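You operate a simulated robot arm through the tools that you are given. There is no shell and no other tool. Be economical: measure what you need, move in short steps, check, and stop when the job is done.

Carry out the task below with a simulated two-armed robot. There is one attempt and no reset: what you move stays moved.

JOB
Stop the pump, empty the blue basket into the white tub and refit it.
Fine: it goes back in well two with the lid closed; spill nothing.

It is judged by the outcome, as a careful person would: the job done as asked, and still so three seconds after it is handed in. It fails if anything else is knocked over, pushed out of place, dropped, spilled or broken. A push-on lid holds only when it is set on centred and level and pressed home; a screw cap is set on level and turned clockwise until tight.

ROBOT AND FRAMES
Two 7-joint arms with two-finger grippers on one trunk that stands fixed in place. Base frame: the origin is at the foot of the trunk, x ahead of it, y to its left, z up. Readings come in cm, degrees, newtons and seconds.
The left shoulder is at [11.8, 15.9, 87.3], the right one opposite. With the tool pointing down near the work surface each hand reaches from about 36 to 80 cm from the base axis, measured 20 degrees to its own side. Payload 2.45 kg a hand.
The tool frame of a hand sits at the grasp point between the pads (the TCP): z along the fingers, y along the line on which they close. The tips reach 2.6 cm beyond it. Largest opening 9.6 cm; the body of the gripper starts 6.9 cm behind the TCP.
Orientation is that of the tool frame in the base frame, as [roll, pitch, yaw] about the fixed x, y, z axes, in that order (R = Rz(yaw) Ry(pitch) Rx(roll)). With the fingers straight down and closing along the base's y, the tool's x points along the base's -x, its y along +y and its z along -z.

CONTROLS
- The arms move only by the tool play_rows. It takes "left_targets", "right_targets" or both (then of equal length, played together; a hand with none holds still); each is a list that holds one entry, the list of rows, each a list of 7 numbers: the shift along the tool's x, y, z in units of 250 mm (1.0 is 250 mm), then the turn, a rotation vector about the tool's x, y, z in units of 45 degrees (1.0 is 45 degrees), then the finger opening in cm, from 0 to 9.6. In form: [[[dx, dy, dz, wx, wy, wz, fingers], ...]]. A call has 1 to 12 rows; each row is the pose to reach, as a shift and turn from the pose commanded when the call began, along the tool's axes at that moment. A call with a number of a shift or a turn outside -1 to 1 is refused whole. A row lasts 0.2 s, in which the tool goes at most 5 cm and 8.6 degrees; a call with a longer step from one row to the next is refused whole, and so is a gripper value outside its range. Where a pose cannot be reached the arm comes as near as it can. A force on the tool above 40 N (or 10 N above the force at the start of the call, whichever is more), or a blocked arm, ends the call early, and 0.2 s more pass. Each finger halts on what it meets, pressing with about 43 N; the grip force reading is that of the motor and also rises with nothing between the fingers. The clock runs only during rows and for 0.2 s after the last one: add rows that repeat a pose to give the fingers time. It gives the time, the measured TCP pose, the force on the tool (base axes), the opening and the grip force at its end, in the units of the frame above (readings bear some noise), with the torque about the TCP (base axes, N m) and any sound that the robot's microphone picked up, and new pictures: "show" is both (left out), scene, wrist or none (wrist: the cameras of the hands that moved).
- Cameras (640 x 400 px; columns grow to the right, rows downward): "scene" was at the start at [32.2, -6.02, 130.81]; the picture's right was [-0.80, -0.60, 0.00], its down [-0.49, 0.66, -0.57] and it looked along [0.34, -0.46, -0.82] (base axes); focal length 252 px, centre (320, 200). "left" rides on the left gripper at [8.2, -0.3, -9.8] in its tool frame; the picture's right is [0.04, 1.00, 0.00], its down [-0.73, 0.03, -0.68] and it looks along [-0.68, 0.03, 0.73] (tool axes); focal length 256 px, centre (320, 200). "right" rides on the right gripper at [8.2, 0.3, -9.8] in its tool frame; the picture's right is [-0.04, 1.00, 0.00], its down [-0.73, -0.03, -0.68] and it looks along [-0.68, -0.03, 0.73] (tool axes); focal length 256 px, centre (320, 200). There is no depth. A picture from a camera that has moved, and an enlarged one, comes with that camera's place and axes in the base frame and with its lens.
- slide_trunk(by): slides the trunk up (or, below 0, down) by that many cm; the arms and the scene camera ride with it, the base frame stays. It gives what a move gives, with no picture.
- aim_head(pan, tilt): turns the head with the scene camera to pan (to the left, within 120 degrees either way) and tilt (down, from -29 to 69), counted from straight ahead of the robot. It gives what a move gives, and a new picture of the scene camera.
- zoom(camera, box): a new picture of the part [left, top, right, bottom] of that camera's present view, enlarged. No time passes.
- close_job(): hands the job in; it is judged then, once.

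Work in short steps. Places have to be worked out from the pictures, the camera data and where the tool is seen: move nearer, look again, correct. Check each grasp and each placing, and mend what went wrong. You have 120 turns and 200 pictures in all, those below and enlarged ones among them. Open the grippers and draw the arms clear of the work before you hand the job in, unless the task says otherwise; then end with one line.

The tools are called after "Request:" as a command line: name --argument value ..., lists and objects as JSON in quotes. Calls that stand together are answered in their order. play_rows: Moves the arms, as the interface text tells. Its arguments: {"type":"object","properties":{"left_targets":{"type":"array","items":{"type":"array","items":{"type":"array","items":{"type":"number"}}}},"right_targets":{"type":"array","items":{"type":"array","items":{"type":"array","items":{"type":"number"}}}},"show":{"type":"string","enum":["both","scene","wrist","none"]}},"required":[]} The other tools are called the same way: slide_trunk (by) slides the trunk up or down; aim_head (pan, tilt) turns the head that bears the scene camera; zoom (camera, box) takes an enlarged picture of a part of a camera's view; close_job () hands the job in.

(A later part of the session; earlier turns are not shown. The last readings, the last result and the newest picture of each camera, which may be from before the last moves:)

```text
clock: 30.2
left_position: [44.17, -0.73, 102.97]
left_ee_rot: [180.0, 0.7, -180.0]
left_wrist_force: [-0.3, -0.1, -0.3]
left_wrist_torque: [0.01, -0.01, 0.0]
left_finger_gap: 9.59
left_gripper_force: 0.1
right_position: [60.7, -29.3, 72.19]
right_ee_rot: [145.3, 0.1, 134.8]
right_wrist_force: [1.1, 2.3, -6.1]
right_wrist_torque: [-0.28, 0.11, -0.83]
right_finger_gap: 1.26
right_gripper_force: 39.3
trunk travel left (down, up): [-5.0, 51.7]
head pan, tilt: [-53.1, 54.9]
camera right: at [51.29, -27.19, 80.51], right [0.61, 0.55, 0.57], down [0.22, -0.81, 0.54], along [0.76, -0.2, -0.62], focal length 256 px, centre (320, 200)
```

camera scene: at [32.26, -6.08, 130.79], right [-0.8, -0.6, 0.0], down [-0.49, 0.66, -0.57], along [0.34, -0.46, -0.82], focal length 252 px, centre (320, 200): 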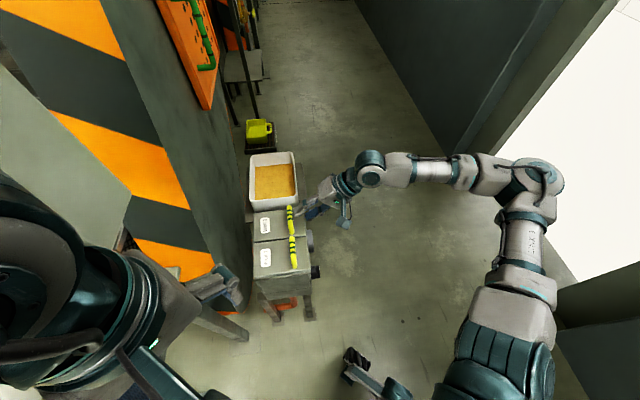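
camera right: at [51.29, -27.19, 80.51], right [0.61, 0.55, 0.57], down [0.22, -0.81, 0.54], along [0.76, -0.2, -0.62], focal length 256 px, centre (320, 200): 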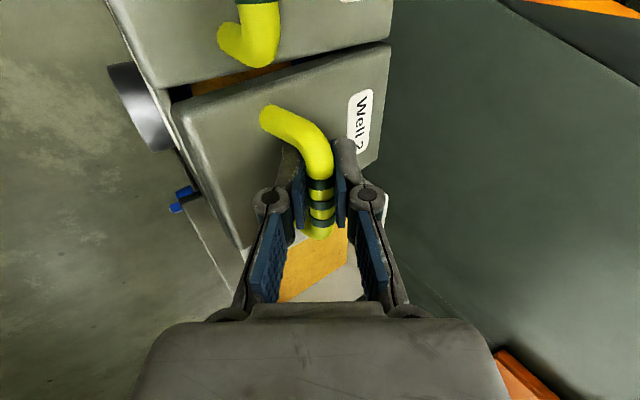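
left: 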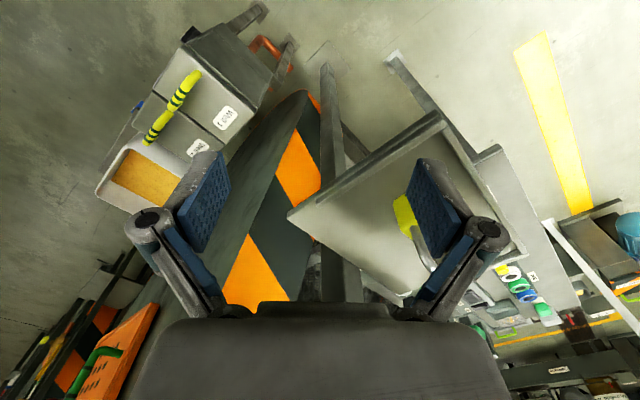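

Forces are only a few newtons, so the arc model is right. I carry on to 45°.

Request:
play_rows --right_targets '[[[0, 0.065, -0.019, 0.156, 0, 0, 0.3], [0, 0.131, -0.029, 0.311, 0, 0, 0.3], [0, 0.198, -0.031, 0.467, 0, 0, 0.3], [0, 0.265, -0.026, 0.622, 0, 0, 0.3], [0, 0.33, -0.012, 0.778, 0, 0, 0.3], [0, 0.33, -0.012, 0.778, 0, 0, 0.3]]]'

```text
clock: 31.6
left_position: [44.19, -0.68, 102.89]
left_ee_rot: [180.0, 0.5, -180.0]
left_wrist_force: [-0.5, -0.2, 0.0]
left_wrist_torque: [-0.03, -0.03, -0.03]
left_finger_gap: 9.62
left_gripper_force: 0.1
right_position: [65.62, -24.48, 77.11]
right_ee_rot: [-179.7, 0.1, 134.9]
right_wrist_force: [2.7, 4.4, -11.6]
right_wrist_torque: [0.15, -0.08, -0.52]
right_finger_gap: 1.26
right_gripper_force: 39.4
trunk travel left (down, up): [-5.0, 51.7]
head pan, tilt: [-53.1, 54.9]
camera scene: at [32.65, -5.88, 130.69], right [-0.8, -0.6, 0.01], down [-0.5, 0.65, -0.57], along [0.34, -0.46, -0.82], focal length 252 px, centre (320, 200)
camera right: at [60.13, -18.39, 87.0], right [0.74, 0.68, -0.01], down [0.5, -0.54, 0.68], along [0.46, -0.5, -0.73], focal length 256 px, centre (320, 200)
```

scene: 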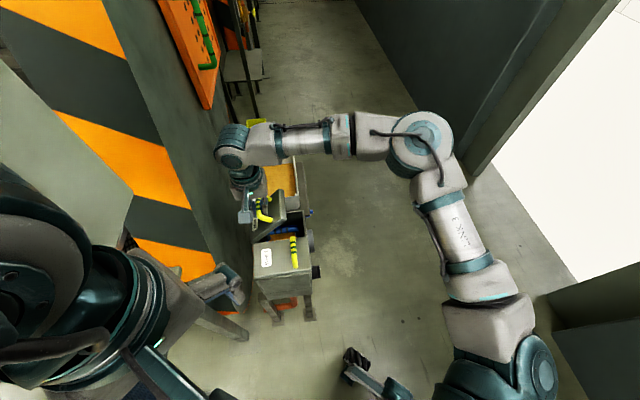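
right: 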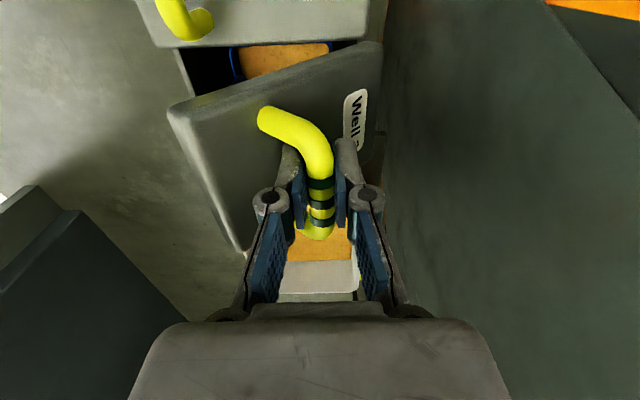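

At 45° the hand is vertical and forces are fine. I go on to about 65°, mostly letting the bar turn in the pads with a little roll.

Request:
play_rows --right_targets '[[[0, 0.044, -0.014, 0.05, 0, 0, 0.3], [0, 0.089, -0.024, 0.1, 0, 0, 0.3], [0, 0.135, -0.031, 0.14, 0, 0, 0.3], [0, 0.18, -0.033, 0.178, 0, 0, 0.3], [0, 0.18, -0.033, 0.178, 0, 0, 0.3]]]'

```text
clock: 32.9
left_position: [43.86, -0.2, 103.19]
left_ee_rot: [-179.7, 0.8, 180.0]
left_wrist_force: [0.3, 0.3, 0.1]
left_wrist_torque: [0.0, 0.03, -0.01]
left_finger_gap: 9.59
left_gripper_force: 0.0
right_position: [65.14, -24.42, 77.42]
right_ee_rot: [-171.4, 1.3, 133.9]
right_wrist_force: [46.9, -32.2, -31.4]
right_wrist_torque: [-1.3, -1.45, 1.22]
right_finger_gap: 1.41
right_gripper_force: 40.2
right hand out of reach, approached as far as the arm can: row 2, 3, 4, 5
trunk travel left (down, up): [-5.0, 51.7]
head pan, tilt: [-53.1, 54.9]
stopped in row 5 (right hand): the force on the tool passed its limit at 46 N (the readings are from after the stop); the commanded pose is now the measured one
camera scene: at [33.77, -6.73, 130.33], right [-0.8, -0.6, 0.01], down [-0.5, 0.66, -0.56], along [0.33, -0.45, -0.83], focal length 252 px, centre (320, 200)
camera right: at [60.73, -17.14, 87.12], right [0.74, 0.65, -0.15], down [0.55, -0.47, 0.69], along [0.38, -0.6, -0.71], focal length 256 px, centre (320, 200)
```

scene: 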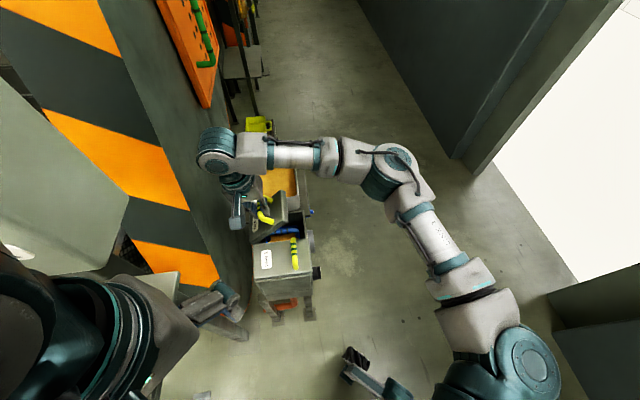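
right: 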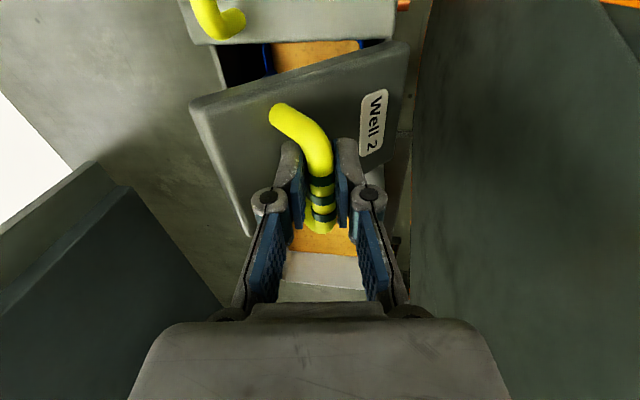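

The right arm hits its reach limit just past 45°. I relax it back to the comfortable 45° pose and will bring the left hand to push the lid over from beneath.

Request:
play_rows --right_targets '[[[-0.008, 0.006, 0.006, -0.1, 0, -0.01, 0.3], [-0.015, 0.012, 0.012, -0.19, 0, -0.022, 0.3], [-0.015, 0.012, 0.012, -0.19, 0, -0.022, 0.3]]]'

Request:
zoom --camera "scene" --box '[220, 150, 360, 290]'

```text
clock: 33.7
left_position: [43.55, -0.26, 103.46]
left_ee_rot: [-179.9, 1.1, 180.0]
left_wrist_force: [-0.5, 0.1, -0.1]
left_wrist_torque: [-0.04, 0.01, 0.0]
left_finger_gap: 9.59
left_gripper_force: 0.1
right_position: [65.32, -24.36, 77.94]
right_ee_rot: [179.8, 1.3, 135.2]
right_wrist_force: [30.5, -28.3, -15.1]
right_wrist_torque: [-0.9, -0.29, 0.21]
right_finger_gap: 1.42
right_gripper_force: 40.7
trunk travel left (down, up): [-5.0, 51.7]
head pan, tilt: [-53.1, 54.9]
camera scene: at [33.07, -6.94, 130.55], right [-0.8, -0.6, 0.0], down [-0.5, 0.66, -0.56], along [0.33, -0.45, -0.83], focal length 252 px, centre (320, 200)
camera right: at [59.56, -18.21, 87.62], right [0.73, 0.68, 0.01], down [0.49, -0.53, 0.7], along [0.48, -0.51, -0.72], focal length 256 px, centre (320, 200)
```

scene: 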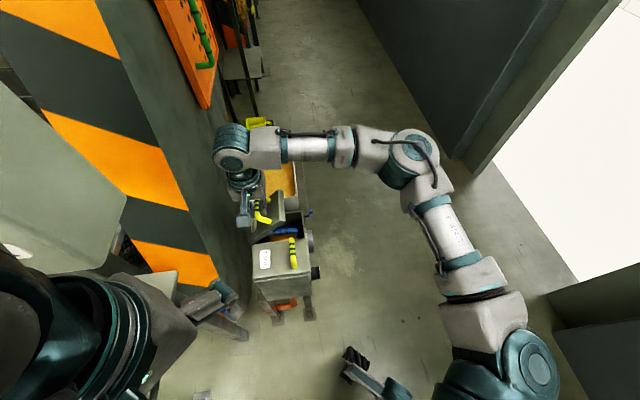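
right: 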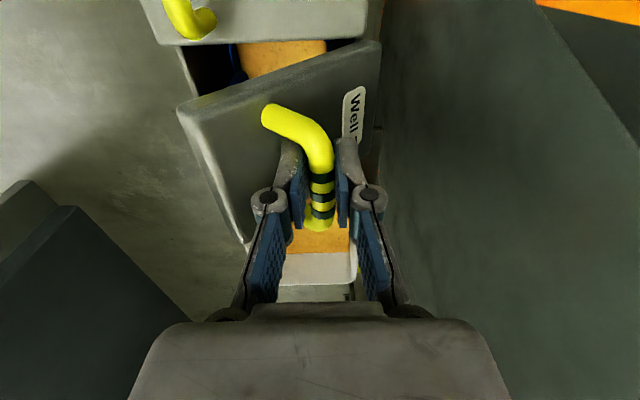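

```text
2.86 times, centred on (290, 220) of scene
camera zoom: at [33.07, -6.94, 130.55], right [-0.8, -0.6, 0.0], down [-0.5, 0.66, -0.56], along [0.33, -0.45, -0.83], focal length 720 px, centre (406, 143)
```

zoom: 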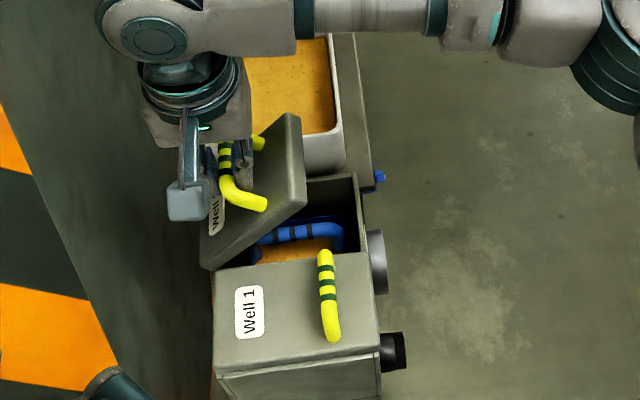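

Now the blue basket with a blue striped bail is visible in the well. I relieve the remaining side force with a small shift (+0.4 cm along the axis, 0.6 down).

Request:
play_rows --right_targets '[[[-0.016, 0.0, 0.012, 0, 0, 0, 0.3], [-0.016, 0.0, 0.024, 0, 0, 0, 0.3], [-0.016, 0.0, 0.024, 0, 0, 0, 0.3]]]' --show "none"

```text
clock: 34.5
left_position: [43.07, -0.16, 103.64]
left_ee_rot: [-179.8, 1.4, -179.9]
left_wrist_force: [-0.3, -1.0, -0.2]
left_wrist_torque: [-0.03, 0.02, -0.04]
left_finger_gap: 9.61
left_gripper_force: 0.1
right_position: [65.29, -24.31, 77.94]
right_ee_rot: [179.3, 1.4, 135.3]
right_wrist_force: [15.9, -24.7, 21.3]
right_wrist_torque: [-0.2, -0.34, 0.36]
right_finger_gap: 1.44
right_gripper_force: 40.5
trunk travel left (down, up): [-5.0, 51.7]
head pan, tilt: [-53.1, 54.9]
```

The arm seems to be pressing on something (trunk leans, position stuck). I back down the arc a little to about 38°.

Request:
play_rows --right_targets '[[[0, -0.03, 0.006, -0.08, 0, 0, 0.3], [0, -0.06, 0.012, -0.155, 0, 0, 0.3], [0, -0.06, 0.012, -0.155, 0, 0, 0.3]]]'

Request:
zoom --camera "scene" --box '[200, 100, 340, 290]'

```text
clock: 35.3
left_position: [43.15, -0.13, 103.64]
left_ee_rot: [-179.8, 1.2, 179.9]
left_wrist_force: [0.2, -0.1, -0.3]
left_wrist_torque: [0.0, -0.05, 0.0]
left_finger_gap: 9.6
left_gripper_force: 0.0
right_position: [64.08, -25.46, 77.35]
right_ee_rot: [172.6, 1.3, 135.2]
right_wrist_force: [11.5, -25.5, 25.1]
right_wrist_torque: [-0.17, -0.49, 0.24]
right_finger_gap: 1.42
right_gripper_force: 40.6
trunk travel left (down, up): [-5.0, 51.7]
head pan, tilt: [-53.1, 54.9]
camera scene: at [32.05, -6.5, 130.86], right [-0.8, -0.6, 0.0], down [-0.49, 0.66, -0.57], along [0.34, -0.46, -0.82], focal length 252 px, centre (320, 200)
camera right: at [57.56, -20.25, 86.97], right [0.72, 0.68, 0.13], down [0.43, -0.59, 0.69], along [0.54, -0.44, -0.72], focal length 256 px, centre (320, 200)
```

scene: 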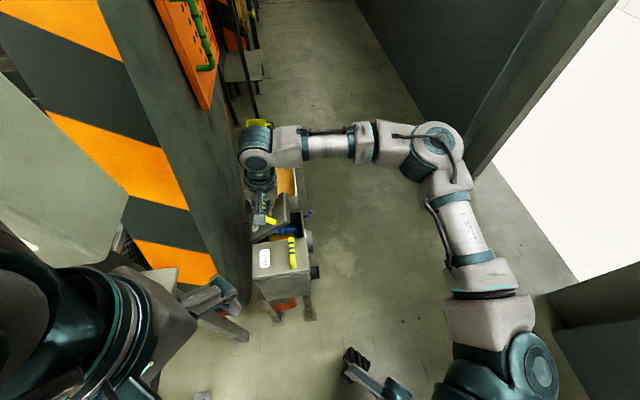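
right: 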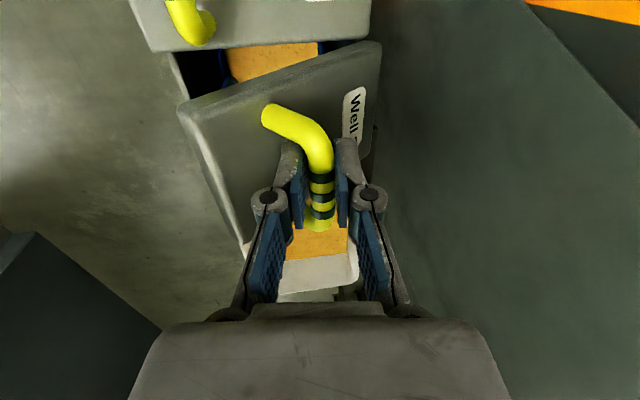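

```text
2.11 times, centred on (270, 195) of scene
camera zoom: at [32.05, -6.5, 130.86], right [-0.8, -0.6, 0.0], down [-0.49, 0.66, -0.57], along [0.34, -0.46, -0.82], focal length 530 px, centre (425, 210)
```

zoom: 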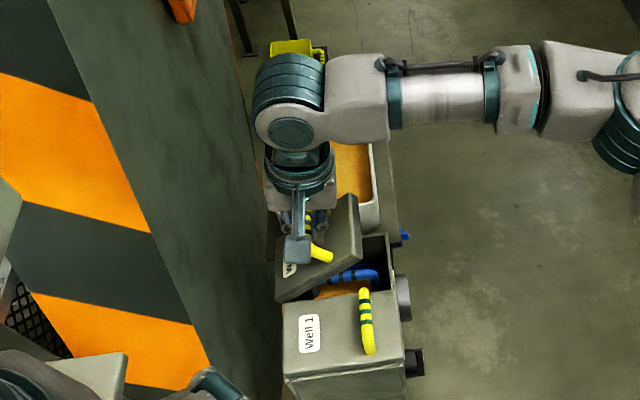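

There's still about 26 N toward +a and 25 N up; I shift the hand 0.8 cm along +a and 0.5 up to unload.

Request:
play_rows --right_targets '[[[-0.016, 0, -0.01, 0, 0, 0, 0.3], [-0.032, 0, -0.02, 0, 0, 0, 0.3], [-0.032, 0, -0.02, 0, 0, 0, 0.3]]]' --show "wrist"

```text
clock: 36.1
left_position: [43.27, 0.32, 103.34]
left_ee_rot: [-179.5, 1.2, -179.9]
left_wrist_force: [0.6, 0.5, -0.7]
left_wrist_torque: [0.01, -0.01, 0.0]
left_finger_gap: 9.6
left_gripper_force: 0.2
right_position: [64.48, -25.39, 77.29]
right_ee_rot: [173.3, 0.6, 135.5]
right_wrist_force: [-16.0, 22.1, -9.9]
right_wrist_torque: [0.37, 0.27, -0.63]
right_finger_gap: 1.38
right_gripper_force: 40.4
trunk travel left (down, up): [-5.0, 51.7]
head pan, tilt: [-53.1, 54.9]
camera right: at [58.05, -20.16, 87.17], right [0.72, 0.68, 0.12], down [0.44, -0.59, 0.68], along [0.53, -0.44, -0.72], focal length 256 px, centre (320, 200)
```

right: 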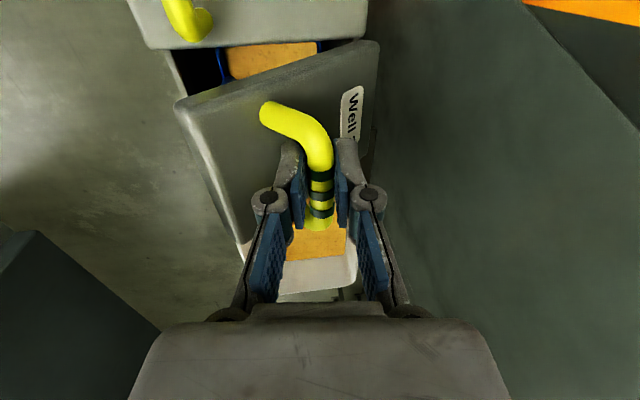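

Overshot slightly; half back should be neutral.

Request:
play_rows --right_targets '[[[0.016, 0, 0, 0, 0, 0, 0.3], [0.016, 0, 0, 0, 0, 0, 0.3]]]' --show "none"

```text
clock: 36.7
left_position: [43.41, 0.11, 103.4]
left_ee_rot: [-179.6, 1.0, -180.0]
left_wrist_force: [-0.2, -0.1, -0.1]
left_wrist_torque: [-0.01, -0.01, 0.03]
left_finger_gap: 9.6
left_gripper_force: 0.0
right_position: [64.64, -25.46, 77.38]
right_ee_rot: [173.1, 0.9, 135.3]
right_wrist_force: [-7.3, 19.2, -25.5]
right_wrist_torque: [0.29, 0.31, -0.79]
right_finger_gap: 1.31
right_gripper_force: 40.0
trunk travel left (down, up): [-5.0, 51.7]
head pan, tilt: [-53.1, 54.9]
```

Now the left hand: I close it, turn its heading along the machine axis and bring it to a staging point above Well 1's side.

Request:
play_rows --left_targets '[[[-0.03, -0.08, 0.1, 0, 0, 0.14, 7], [-0.06, -0.17, 0.2, 0, 0, 0.28, 5], [-0.09, -0.25, 0.31, 0, 0, 0.42, 3], [-0.13, -0.34, 0.42, 0, 0, 0.56, 1], [-0.16, -0.42, 0.53, 0, 0, 0.7, 0], [-0.2, -0.51, 0.63, 0, 0, 0.85, 0], [-0.236, -0.596, 0.72, 0, 0, 1.0, 0]]]' --show "both"

```text
clock: 38.3
left_position: [49.21, -13.53, 86.76]
left_ee_rot: [179.6, 2.1, 136.8]
left_wrist_force: [0.6, 0.2, -0.1]
left_wrist_torque: [0.03, 0.06, 0.0]
left_finger_gap: 0.01
left_gripper_force: 28.2
right_position: [64.04, -25.74, 78.12]
right_ee_rot: [173.2, 2.4, 134.6]
right_wrist_force: [12.0, 0.5, -23.1]
right_wrist_torque: [-0.74, -0.76, -0.63]
right_finger_gap: 1.37
right_gripper_force: 40.7
trunk travel left (down, up): [-5.0, 51.7]
head pan, tilt: [-53.1, 54.9]
stopped in row 7 (right hand): the force on the tool passed its limit at 51 N (the readings are from after the stop); the commanded pose is now the measured one
camera scene: at [32.51, -3.55, 130.79], right [-0.8, -0.6, 0.02], down [-0.5, 0.64, -0.58], along [0.34, -0.47, -0.81], focal length 252 px, centre (320, 200)
camera left: at [42.72, -8.02, 96.23], right [0.65, 0.76, 0.0], down [0.53, -0.47, 0.71], along [0.53, -0.46, -0.71], focal length 256 px, centre (320, 200)
```

scene: 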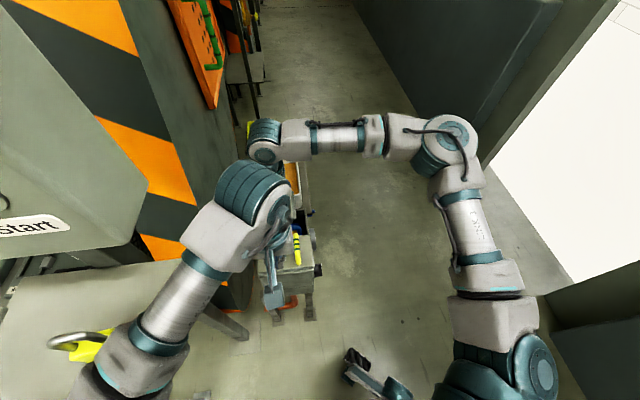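
left: 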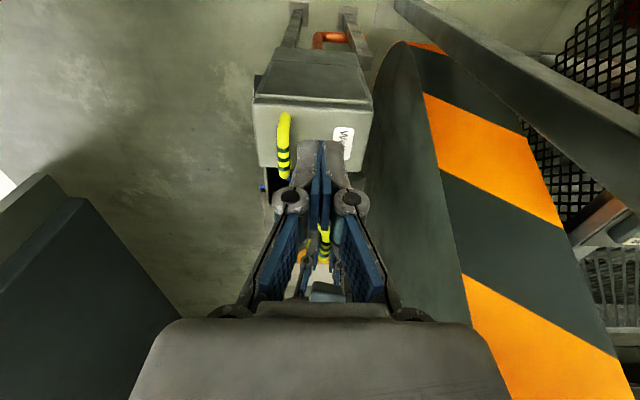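

The fast left move shook the trunk; I go slower now, tilting the left hand 45° toward the lid.

Request:
play_rows --left_targets '[[[0, 0, 0, 0, -0.08, 0, 0], [0, 0, 0, 0, -0.17, 0, 0], [0, 0, 0.01, 0, -0.26, 0, 0], [0, 0, 0.02, 0, -0.36, 0, 0], [0, 0, 0.03, 0, -0.46, 0, 0], [0, 0, 0.04, 0, -0.56, 0, 0], [0, 0, 0.05, 0, -0.66, 0, 0], [0, 0, 0.06, 0, -0.76, 0, 0], [0, 0, 0.07, 0, -0.85, 0, 0], [0, 0, 0.08, 0, -0.93, 0, 0], [0, 0, 0.08, 0, -1.0, 0, 0], [0, 0, 0.08, 0, -1.0, 0, 0]]]' --show "both"

```text
clock: 38.9
left_position: [48.34, -14.86, 86.56]
left_ee_rot: [179.0, 6.9, 136.0]
left_wrist_force: [0.5, 0.2, -0.4]
left_wrist_torque: [-0.01, 0.02, 0.0]
left_finger_gap: 0.02
left_gripper_force: 28.3
right_position: [63.49, -26.43, 77.87]
right_ee_rot: [172.7, 1.8, 134.5]
right_wrist_force: [21.8, -5.0, -27.4]
right_wrist_torque: [-0.11, -0.07, -0.57]
right_finger_gap: 1.43
right_gripper_force: 40.9
trunk travel left (down, up): [-5.0, 51.7]
head pan, tilt: [-53.1, 54.9]
stopped in row 2 (right hand): the force on the tool passed its limit at 41 N (the readings are from after the stop); the commanded pose is now the measured one
camera scene: at [32.68, -3.79, 130.66], right [-0.8, -0.6, 0.02], down [-0.5, 0.65, -0.58], along [0.34, -0.47, -0.81], focal length 252 px, centre (320, 200)
camera left: at [41.3, -8.67, 95.34], right [0.66, 0.75, 0.01], down [0.48, -0.44, 0.76], along [0.58, -0.5, -0.65], focal length 256 px, centre (320, 200)
```

scene: 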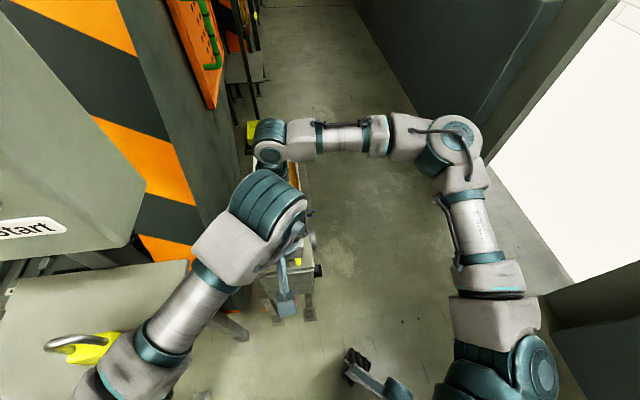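
left: 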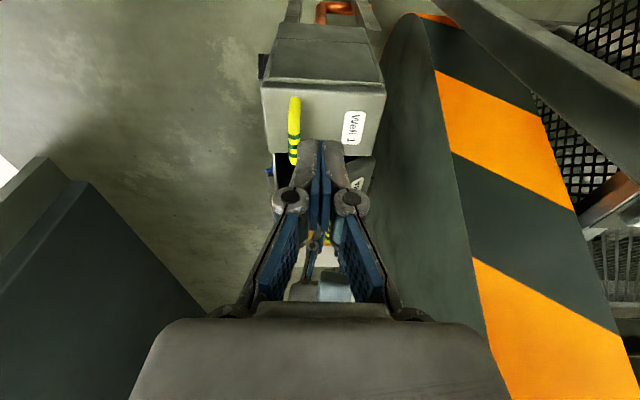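

Forces and sway make the two-handed hold poor. The reach limit appears to be the right wrist's forward travel, so a flatter initial grip should let the right hand do it alone. I first lower the lid gently back down the arc.

Request:
play_rows --right_targets '[[[0, -0.059, 0.026, -0.133, 0, 0, 0.3], [0, -0.115, 0.058, -0.267, 0, 0, 0.3], [0, -0.167, 0.096, -0.4, 0, 0, 0.3], [0, -0.216, 0.139, -0.533, 0, 0, 0.3], [0, -0.253, 0.182, -0.65, 0, 0, 0.3], [0, -0.287, 0.228, -0.77, 0, 0, 0.3]]]' --show "both"

```text
clock: 40.2
left_position: [48.09, -15.18, 87.08]
left_ee_rot: [178.6, 7.3, 135.9]
left_wrist_force: [-1.1, -0.2, 0.1]
left_wrist_torque: [0.0, -0.04, 0.0]
left_finger_gap: 0.0
left_gripper_force: 28.8
right_position: [58.83, -30.86, 71.99]
right_ee_rot: [137.4, 1.6, 135.0]
right_wrist_force: [-2.8, 5.6, 0.9]
right_wrist_torque: [0.61, 0.69, -0.61]
right_finger_gap: 1.4
right_gripper_force: 39.8
trunk travel left (down, up): [-5.0, 51.7]
head pan, tilt: [-53.1, 54.9]
camera scene: at [32.0, -4.31, 130.99], right [-0.8, -0.6, 0.01], down [-0.49, 0.65, -0.58], along [0.34, -0.47, -0.81], focal length 252 px, centre (320, 200)
camera right: at [48.44, -29.53, 79.26], right [0.53, 0.5, 0.68], down [0.17, -0.85, 0.5], along [0.83, -0.15, -0.54], focal length 256 px, centre (320, 200)
```

scene: 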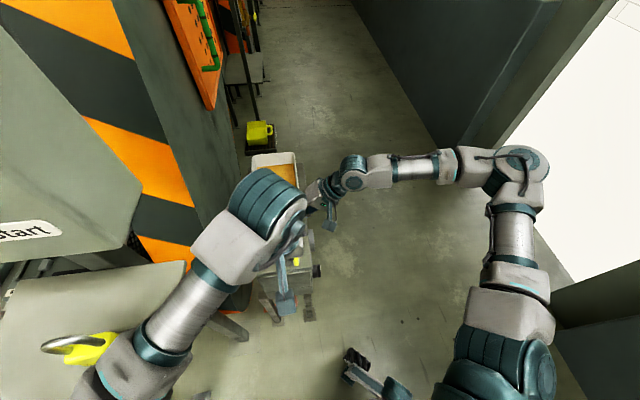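
right: 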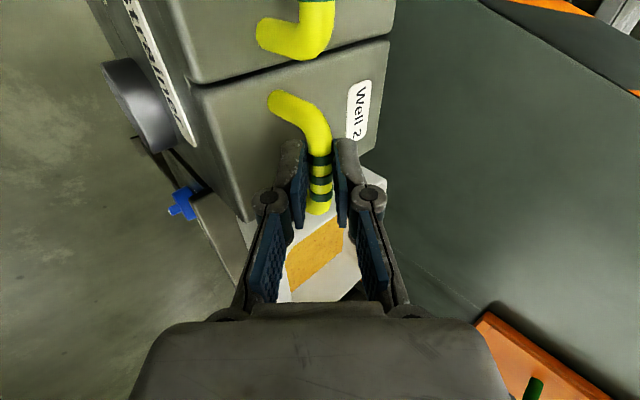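

The lid is closed again with low force. I open the right fingers and back off, while withdrawing the left hand to its first area.

Request:
play_rows --left_targets '[[[0, 0, 0, 0, 0, 0, 0], [0.02, 0.01, -0.05, 0, 0, 0, 0], [0.08, 0.05, -0.14, 0, 0, 0, 0], [0.15, 0.09, -0.24, 0, 0, 0, 0], [0.22, 0.14, -0.34, 0, 0, 0, 0], [0.29, 0.18, -0.43, 0, 0, 0, 0], [0.35, 0.22, -0.5, 0, 0, 0, 0], [0.39, 0.25, -0.55, 0, 0, 0, 0], [0.41, 0.26, -0.57, 0, 0, 0, 0], [0.41, 0.26, -0.57, 0, 0, 0, 0]]]' --right_targets '[[[0, 0, 0, 0, 0, 0, 2.5], [0, 0, 0, 0, 0, 0, 3.5], [0, 0, 0, 0, 0, 0, 3.5], [0, 0, -0.06, 0, 0, 0, 3.5], [0, 0, -0.12, 0, 0, 0, 3.5], [0, 0, -0.18, 0, 0, 0, 3.5], [0, 0, -0.24, 0, 0, 0, 3.5], [0, 0, -0.3, 0, 0, 0, 3.5], [0, 0, -0.35, 0, 0, 0, 3.5], [0, 0, -0.35, 0, 0, 0, 3.5]]]' --show "scene"

Request:
zoom --camera "scene" --box '[230, 130, 370, 290]'

```text
clock: 42.5
left_position: [43.93, -3.63, 99.98]
left_ee_rot: [178.2, 6.5, 136.0]
left_wrist_force: [0.7, -0.1, -0.9]
left_wrist_torque: [0.03, 0.01, 0.03]
left_finger_gap: 0.03
left_gripper_force: 28.3
right_position: [54.85, -35.97, 77.69]
right_ee_rot: [137.1, 1.2, 134.8]
right_wrist_force: [-0.3, -0.6, -0.9]
right_wrist_torque: [0.03, -0.01, -0.01]
right_finger_gap: 3.52
right_gripper_force: 0.0
trunk travel left (down, up): [-5.0, 51.7]
head pan, tilt: [-53.1, 54.9]
camera scene: at [32.27, -6.71, 130.76], right [-0.8, -0.6, 0.0], down [-0.49, 0.66, -0.57], along [0.34, -0.45, -0.82], focal length 252 px, centre (320, 200)
```

scene: 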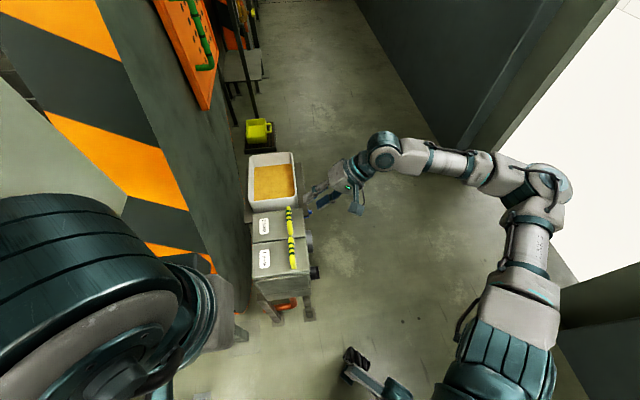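

```text
2.50 times, centred on (300, 210) of scene
camera zoom: at [32.27, -6.71, 130.76], right [-0.8, -0.6, 0.0], down [-0.49, 0.66, -0.57], along [0.34, -0.45, -0.82], focal length 630 px, centre (370, 175)
```

zoom: 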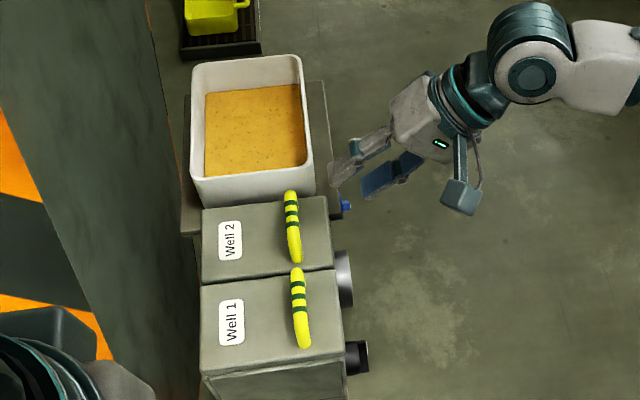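

Lid shut and undisturbed. Now I flatten the right hand to φ≈-80° (almost horizontal, pointing at the machine) in front of the handle.

Request:
play_rows --right_targets '[[[0.009, -0.04, 0.03, -0.14, 0, 0, 3.2], [0.009, -0.08, 0.06, -0.28, 0, 0, 3.2], [0.009, -0.12, 0.1, -0.42, 0, 0, 3.2], [0.009, -0.15, 0.13, -0.56, 0, 0, 3.2], [0.009, -0.18, 0.15, -0.7, 0, 0, 3.2], [0.009, -0.196, 0.162, -0.82, 0, 0, 3.2], [0.009, -0.196, 0.162, -0.82, 0, 0, 3.2]]]' --show "wrist"

Request:
zoom --camera "scene" --box '[230, 150, 410, 270]'

```text
clock: 44.0
left_position: [43.87, -3.29, 99.97]
left_ee_rot: [178.3, 6.7, 135.9]
left_wrist_force: [-0.1, -0.8, 0.3]
left_wrist_torque: [0.05, -0.01, 0.02]
left_finger_gap: 0.0
left_gripper_force: 28.5
right_position: [54.04, -36.17, 71.51]
right_ee_rot: [100.3, 1.4, 134.8]
right_wrist_force: [0.6, 0.0, -0.4]
right_wrist_torque: [0.0, 0.03, 0.01]
right_finger_gap: 3.2
right_gripper_force: 0.0
trunk travel left (down, up): [-5.0, 51.7]
head pan, tilt: [-53.1, 54.9]
camera right: at [41.51, -37.18, 73.54], right [0.14, 0.11, 0.98], down [0.04, -0.99, 0.11], along [0.99, 0.02, -0.14], focal length 256 px, centre (320, 200)
```

right: 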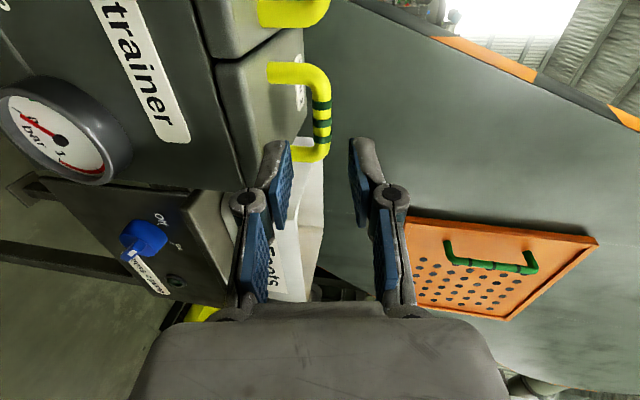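

```text
3.33 times, centred on (320, 210) of scene
camera zoom: at [32.19, -6.38, 130.81], right [-0.8, -0.6, 0.0], down [-0.49, 0.66, -0.57], along [0.34, -0.46, -0.82], focal length 840 px, centre (320, 167)
```

zoom: 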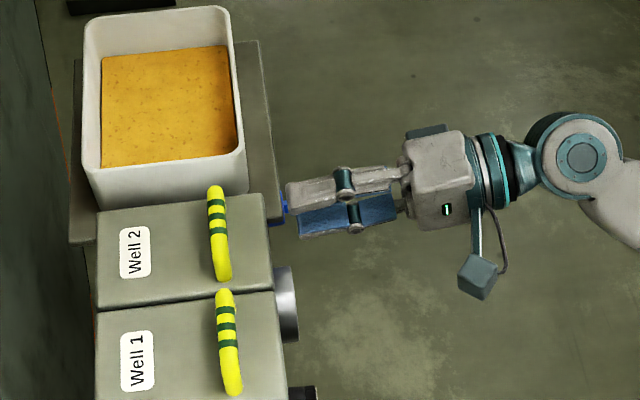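

The bar centre now measures (60.3,-30.5,70.2). I advance 7.5 cm so it lies 1 cm past the TCP, then close.

Request:
play_rows --right_targets '[[[-0.017, 0.008, 0.08, 0, 0, 0, 3.2], [-0.017, 0.008, 0.16, 0, 0, 0, 3.2], [-0.017, 0.008, 0.24, 0, 0, 0, 3.2], [-0.017, 0.008, 0.3, 0, 0, 0, 3.2], [-0.017, 0.008, 0.3, 0, 0, 0, 1.5], [-0.017, 0.008, 0.3, 0, 0, 0, 0.3], [-0.017, 0.008, 0.3, 0, 0, 0, 0.3]]]' --show "wrist"

```text
clock: 45.6
left_position: [43.99, -2.99, 99.93]
left_ee_rot: [178.4, 6.6, 135.9]
left_wrist_force: [0.3, 1.0, 0.2]
left_wrist_torque: [-0.01, 0.02, 0.01]
left_finger_gap: 0.0
left_gripper_force: 28.2
right_position: [59.66, -31.14, 70.42]
right_ee_rot: [100.6, 1.3, 134.8]
right_wrist_force: [1.8, -0.2, -3.1]
right_wrist_torque: [0.62, 0.75, -0.37]
right_finger_gap: 1.37
right_gripper_force: 39.8
trunk travel left (down, up): [-5.0, 51.7]
head pan, tilt: [-53.1, 54.9]
camera right: at [47.11, -32.08, 72.43], right [0.14, 0.12, 0.98], down [0.04, -0.99, 0.11], along [0.99, 0.02, -0.14], focal length 256 px, centre (320, 200)
```

right: 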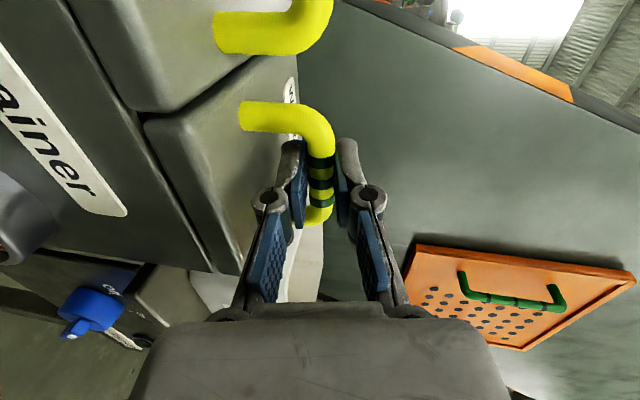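

Gripped with almost no force. I lift along the arc to 42°, rotating with the lid.

Request:
play_rows --right_targets '[[[0, 0.033, 0.01, 0.078, 0, 0, 0.3], [0, 0.068, 0.022, 0.156, 0, 0, 0.3], [0, 0.133, 0.051, 0.311, 0, 0, 0.3], [0, 0.194, 0.089, 0.467, 0, 0, 0.3], [0, 0.249, 0.133, 0.622, 0, 0, 0.3], [0, 0.299, 0.184, 0.778, 0, 0, 0.3], [0, 0.343, 0.241, 0.933, 0, 0, 0.3], [0, 0.343, 0.241, 0.933, 0, 0, 0.3]]]'

```text
clock: 47.5
left_position: [44.13, -3.05, 99.74]
left_ee_rot: [178.4, 6.7, 136.0]
left_wrist_force: [0.9, -0.6, -1.3]
left_wrist_torque: [0.01, -0.02, 0.01]
left_finger_gap: 0.0
left_gripper_force: 28.6
right_position: [64.98, -25.82, 77.59]
right_ee_rot: [142.7, 1.5, 134.9]
right_wrist_force: [6.9, -3.5, -10.1]
right_wrist_torque: [-0.32, -0.19, -1.53]
right_finger_gap: 1.34
right_gripper_force: 39.8
trunk travel left (down, up): [-5.0, 51.7]
head pan, tilt: [-53.1, 54.9]
camera scene: at [32.68, -6.19, 130.66], right [-0.8, -0.6, 0.01], down [-0.5, 0.66, -0.57], along [0.34, -0.46, -0.82], focal length 252 px, centre (320, 200)
camera right: at [55.07, -23.89, 85.55], right [0.58, 0.54, 0.61], down [0.2, -0.82, 0.54], along [0.79, -0.19, -0.58], focal length 256 px, centre (320, 200)
```

scene: 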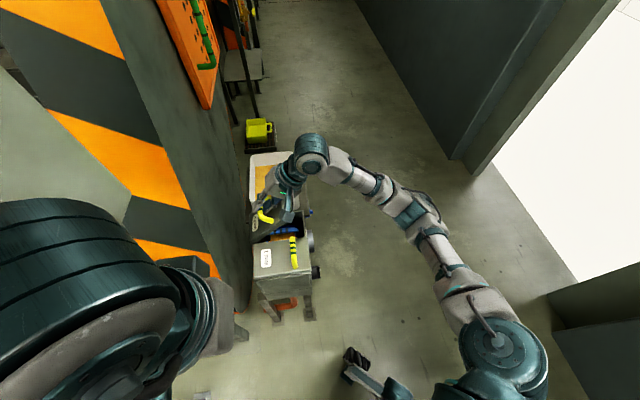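
right: 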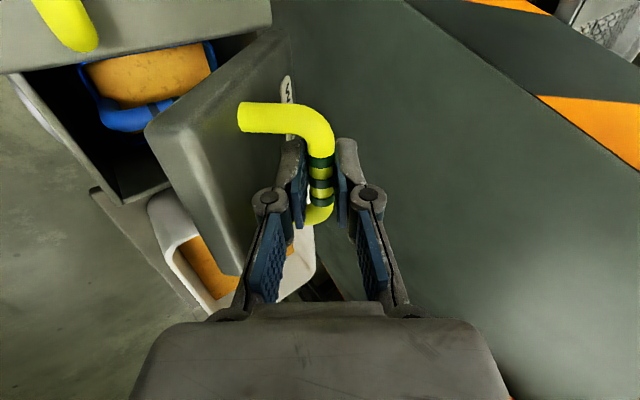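

The 42° state is relaxed. I continue to about 62°, rolling only to φ≈-24° and letting the bar slip slightly.

Request:
play_rows --right_targets '[[[0, 0.032, 0.01, 0.075, 0, 0, 0.3], [0, 0.064, 0.02, 0.149, 0, 0, 0.3], [0, 0.095, 0.033, 0.224, 0, 0, 0.3], [0, 0.125, 0.046, 0.298, 0, 0, 0.3], [0, 0.153, 0.063, 0.298, 0, 0, 0.3], [0, 0.181, 0.081, 0.298, 0, 0, 0.3], [0, 0.181, 0.081, 0.298, 0, 0, 0.3]]]'

```text
clock: 49.0
left_position: [44.11, -2.95, 99.76]
left_ee_rot: [178.5, 6.5, 136.0]
left_wrist_force: [0.0, 0.2, 0.3]
left_wrist_torque: [-0.02, 0.02, 0.02]
left_finger_gap: 0.0
left_gripper_force: 28.2
right_position: [68.38, -22.38, 78.64]
right_ee_rot: [156.0, 1.2, 134.9]
right_wrist_force: [2.5, -4.8, -21.5]
right_wrist_torque: [-0.38, -0.02, -1.19]
right_finger_gap: 1.34
right_gripper_force: 40.1
trunk travel left (down, up): [-5.0, 51.7]
head pan, tilt: [-53.1, 54.9]
camera scene: at [32.85, -6.26, 130.61], right [-0.8, -0.6, 0.01], down [-0.5, 0.66, -0.57], along [0.34, -0.46, -0.82], focal length 252 px, centre (320, 200)
camera right: at [59.89, -19.05, 87.71], right [0.67, 0.62, 0.41], down [0.29, -0.72, 0.62], along [0.68, -0.3, -0.67], focal length 256 px, centre (320, 200)
```

scene: 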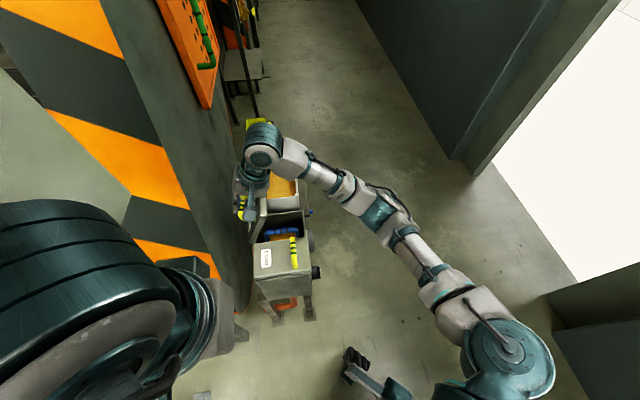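
right: 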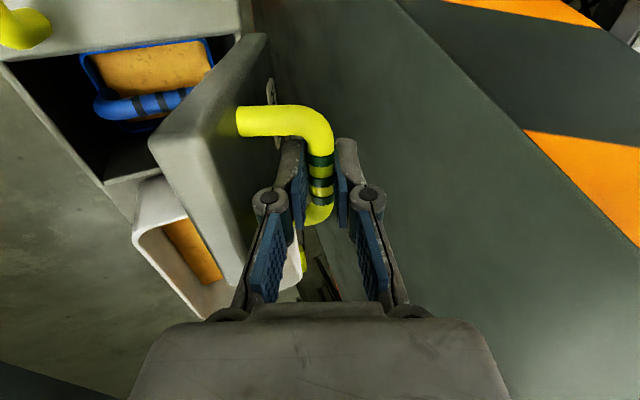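

Working well; basket is in full view. I continue the arc toward 83° with fixed hand tilt.

Request:
play_rows --right_targets '[[[0, 0.029, 0.017, 0, 0, 0, 0.3], [0, 0.058, 0.035, 0, 0, 0, 0.3], [0, 0.086, 0.053, 0, 0, 0, 0.3], [0, 0.113, 0.072, 0, 0, 0, 0.3], [0, 0.139, 0.093, 0, 0, 0, 0.3], [0, 0.165, 0.115, 0, 0, 0, 0.3], [0, 0.165, 0.115, 0, 0, 0, 0.3]]]'

```text
clock: 50.3
left_position: [43.53, -2.8, 100.23]
left_ee_rot: [178.2, 7.0, 135.8]
left_wrist_force: [0.6, 0.9, -0.3]
left_wrist_torque: [-0.01, 0.0, -0.02]
left_finger_gap: 0.02
left_gripper_force: 29.0
right_position: [70.6, -20.17, 78.43]
right_ee_rot: [157.0, 1.5, 134.2]
right_wrist_force: [0.5, -23.1, -3.8]
right_wrist_torque: [-1.16, 1.71, -0.71]
right_finger_gap: 1.33
right_gripper_force: 39.7
trunk travel left (down, up): [-5.0, 51.7]
head pan, tilt: [-53.1, 54.9]
stopped in row 6 (right hand): the force on the tool passed its limit at 44 N (the readings are from after the stop); the commanded pose is now the measured one
camera scene: at [32.63, -6.63, 130.68], right [-0.8, -0.6, 0.0], down [-0.5, 0.66, -0.57], along [0.34, -0.45, -0.82], focal length 252 px, centre (320, 200)
camera right: at [62.15, -16.61, 87.48], right [0.68, 0.62, 0.39], down [0.29, -0.72, 0.63], along [0.67, -0.32, -0.67], focal length 256 px, centre (320, 200)
```

scene: 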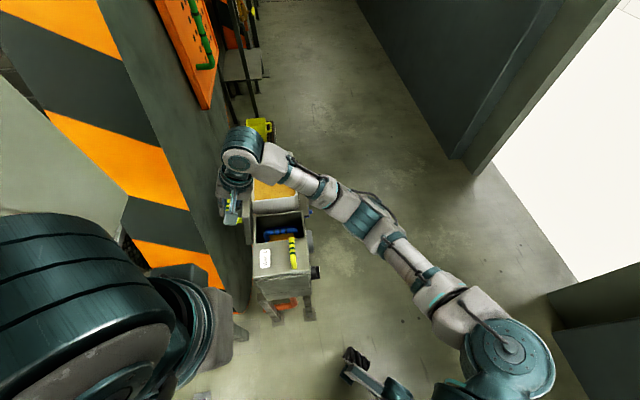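
right: 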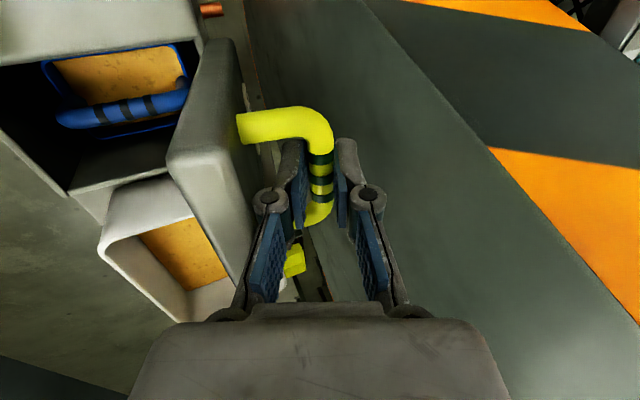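

Resistance appeared near 75°. I zoom in to see whether the lid met a stop or my wrist met the board.

Request:
zoom --camera "scene" --box '[190, 110, 340, 290]'

Request:
zoom --camera "right" --box '[0, 20, 400, 320]'

```text
2.22 times, centred on (265, 200) of scene
camera zoom: at [32.63, -6.63, 130.68], right [-0.8, -0.6, 0.0], down [-0.5, 0.66, -0.57], along [0.34, -0.45, -0.82], focal length 560 px, centre (442, 200)
```

zoom: 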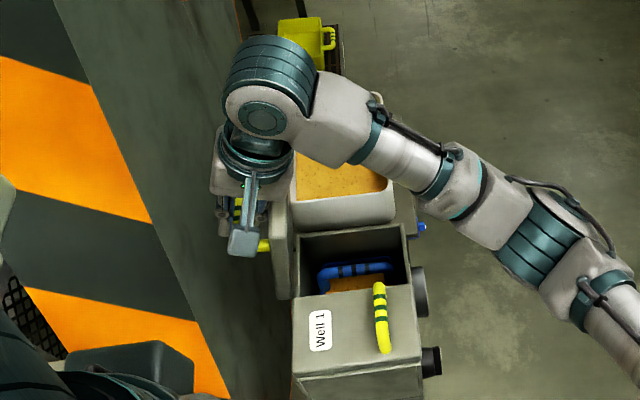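

```text
1.33 times, centred on (200, 170) of right
camera zoom: at [62.15, -16.61, 87.48], right [0.68, 0.62, 0.39], down [0.29, -0.72, 0.63], along [0.67, -0.32, -0.67], focal length 341 px, centre (480, 240)
```

zoom: 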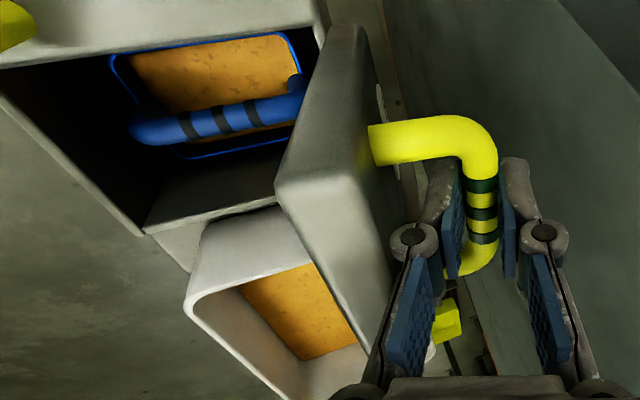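

Unclear. I loosen the fingers a little around the bar (they still straddle it) to free the slip and see which way the lid leans.

Request:
play_rows --right_targets '[[[0, 0, 0, 0, 0, 0, 1.8], [0, 0, 0, 0, 0, 0, 2.6], [0, 0, 0, 0, 0, 0, 2.6], [0, 0, 0, 0, 0, 0, 2.6]]]' --show "wrist"

```text
clock: 51.3
left_position: [43.21, -2.58, 100.3]
left_ee_rot: [178.2, 7.0, 135.9]
left_wrist_force: [0.2, 0.4, 0.0]
left_wrist_torque: [0.03, 0.0, -0.01]
left_finger_gap: 0.01
left_gripper_force: 28.3
right_position: [70.25, -19.48, 78.69]
right_ee_rot: [156.6, 1.5, 134.9]
right_wrist_force: [-0.8, -0.2, 0.1]
right_wrist_torque: [-0.08, 0.03, -0.03]
right_finger_gap: 2.64
right_gripper_force: 0.2
trunk travel left (down, up): [-5.0, 51.7]
head pan, tilt: [-53.1, 54.9]
camera right: at [61.87, -16.11, 87.76], right [0.67, 0.63, 0.4], down [0.3, -0.72, 0.63], along [0.68, -0.31, -0.67], focal length 256 px, centre (320, 200)
```

right: 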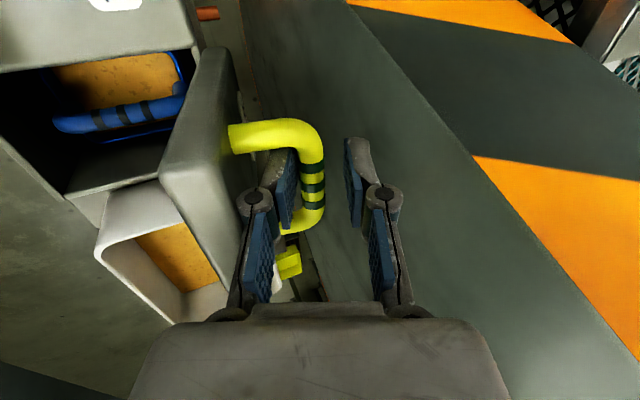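

Force is zero and the bar stands free between the fingers, so the lid is staying open. I raise the hand straight up 9 cm between bar and lid without touching either.

Request:
play_rows --right_targets '[[[0, 0.01, -0.036, 0, 0, 0, 2.8], [0, 0.032, -0.073, 0, 0, 0, 2.8], [0, 0.065, -0.146, 0, 0, 0, 2.8], [0, 0.098, -0.219, 0, 0, 0, 2.8], [0, 0.13, -0.292, 0, 0, 0, 2.8], [0, 0.147, -0.33, 0, 0, 0, 2.8], [0, 0.147, -0.33, 0, 0, 0, 2.8]]]'

Request:
zoom --camera "scene" --box '[190, 110, 340, 290]'

```text
clock: 52.9
left_position: [43.32, -2.79, 100.17]
left_ee_rot: [178.1, 7.1, 135.9]
left_wrist_force: [-0.5, -0.1, -0.5]
left_wrist_torque: [0.0, 0.01, -0.03]
left_finger_gap: 0.01
left_gripper_force: 28.8
right_position: [70.28, -19.47, 87.76]
right_ee_rot: [156.7, 1.5, 134.8]
right_wrist_force: [-0.8, -0.5, -0.2]
right_wrist_torque: [0.0, -0.04, 0.0]
right_finger_gap: 2.81
right_gripper_force: 0.0
trunk travel left (down, up): [-5.0, 51.7]
head pan, tilt: [-53.1, 54.9]
camera scene: at [32.43, -5.9, 130.76], right [-0.8, -0.6, 0.01], down [-0.5, 0.66, -0.57], along [0.34, -0.46, -0.82], focal length 252 px, centre (320, 200)
camera right: at [61.85, -15.97, 96.74], right [0.67, 0.63, 0.4], down [0.29, -0.72, 0.63], along [0.68, -0.31, -0.67], focal length 256 px, centre (320, 200)
```

scene: 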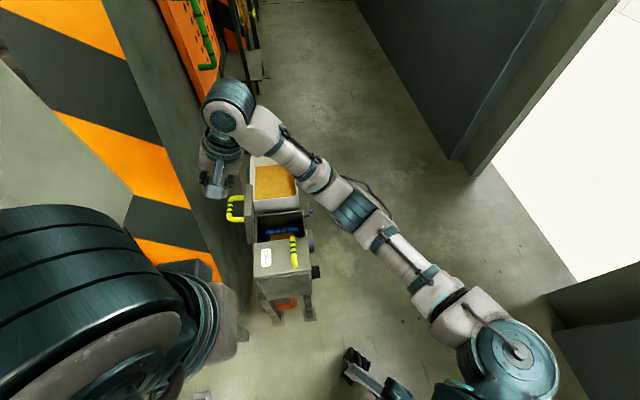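
right: 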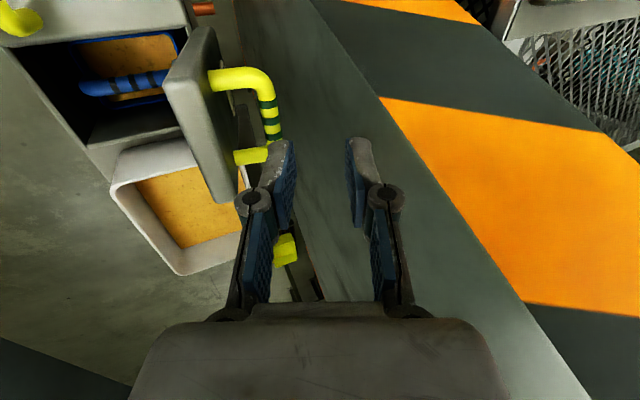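

```text
2.22 times, centred on (265, 200) of scene
camera zoom: at [32.43, -5.9, 130.76], right [-0.8, -0.6, 0.01], down [-0.5, 0.66, -0.57], along [0.34, -0.46, -0.82], focal length 560 px, centre (442, 200)
```

zoom: 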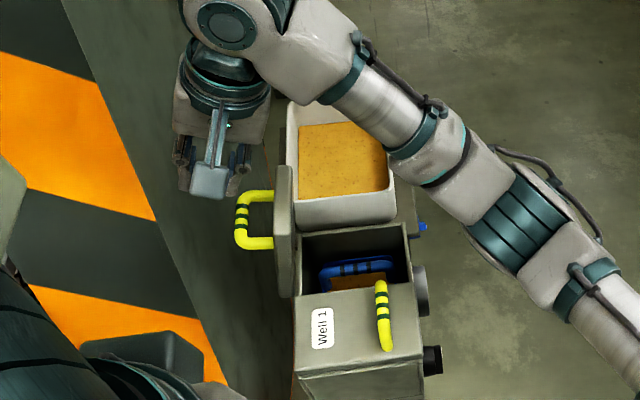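

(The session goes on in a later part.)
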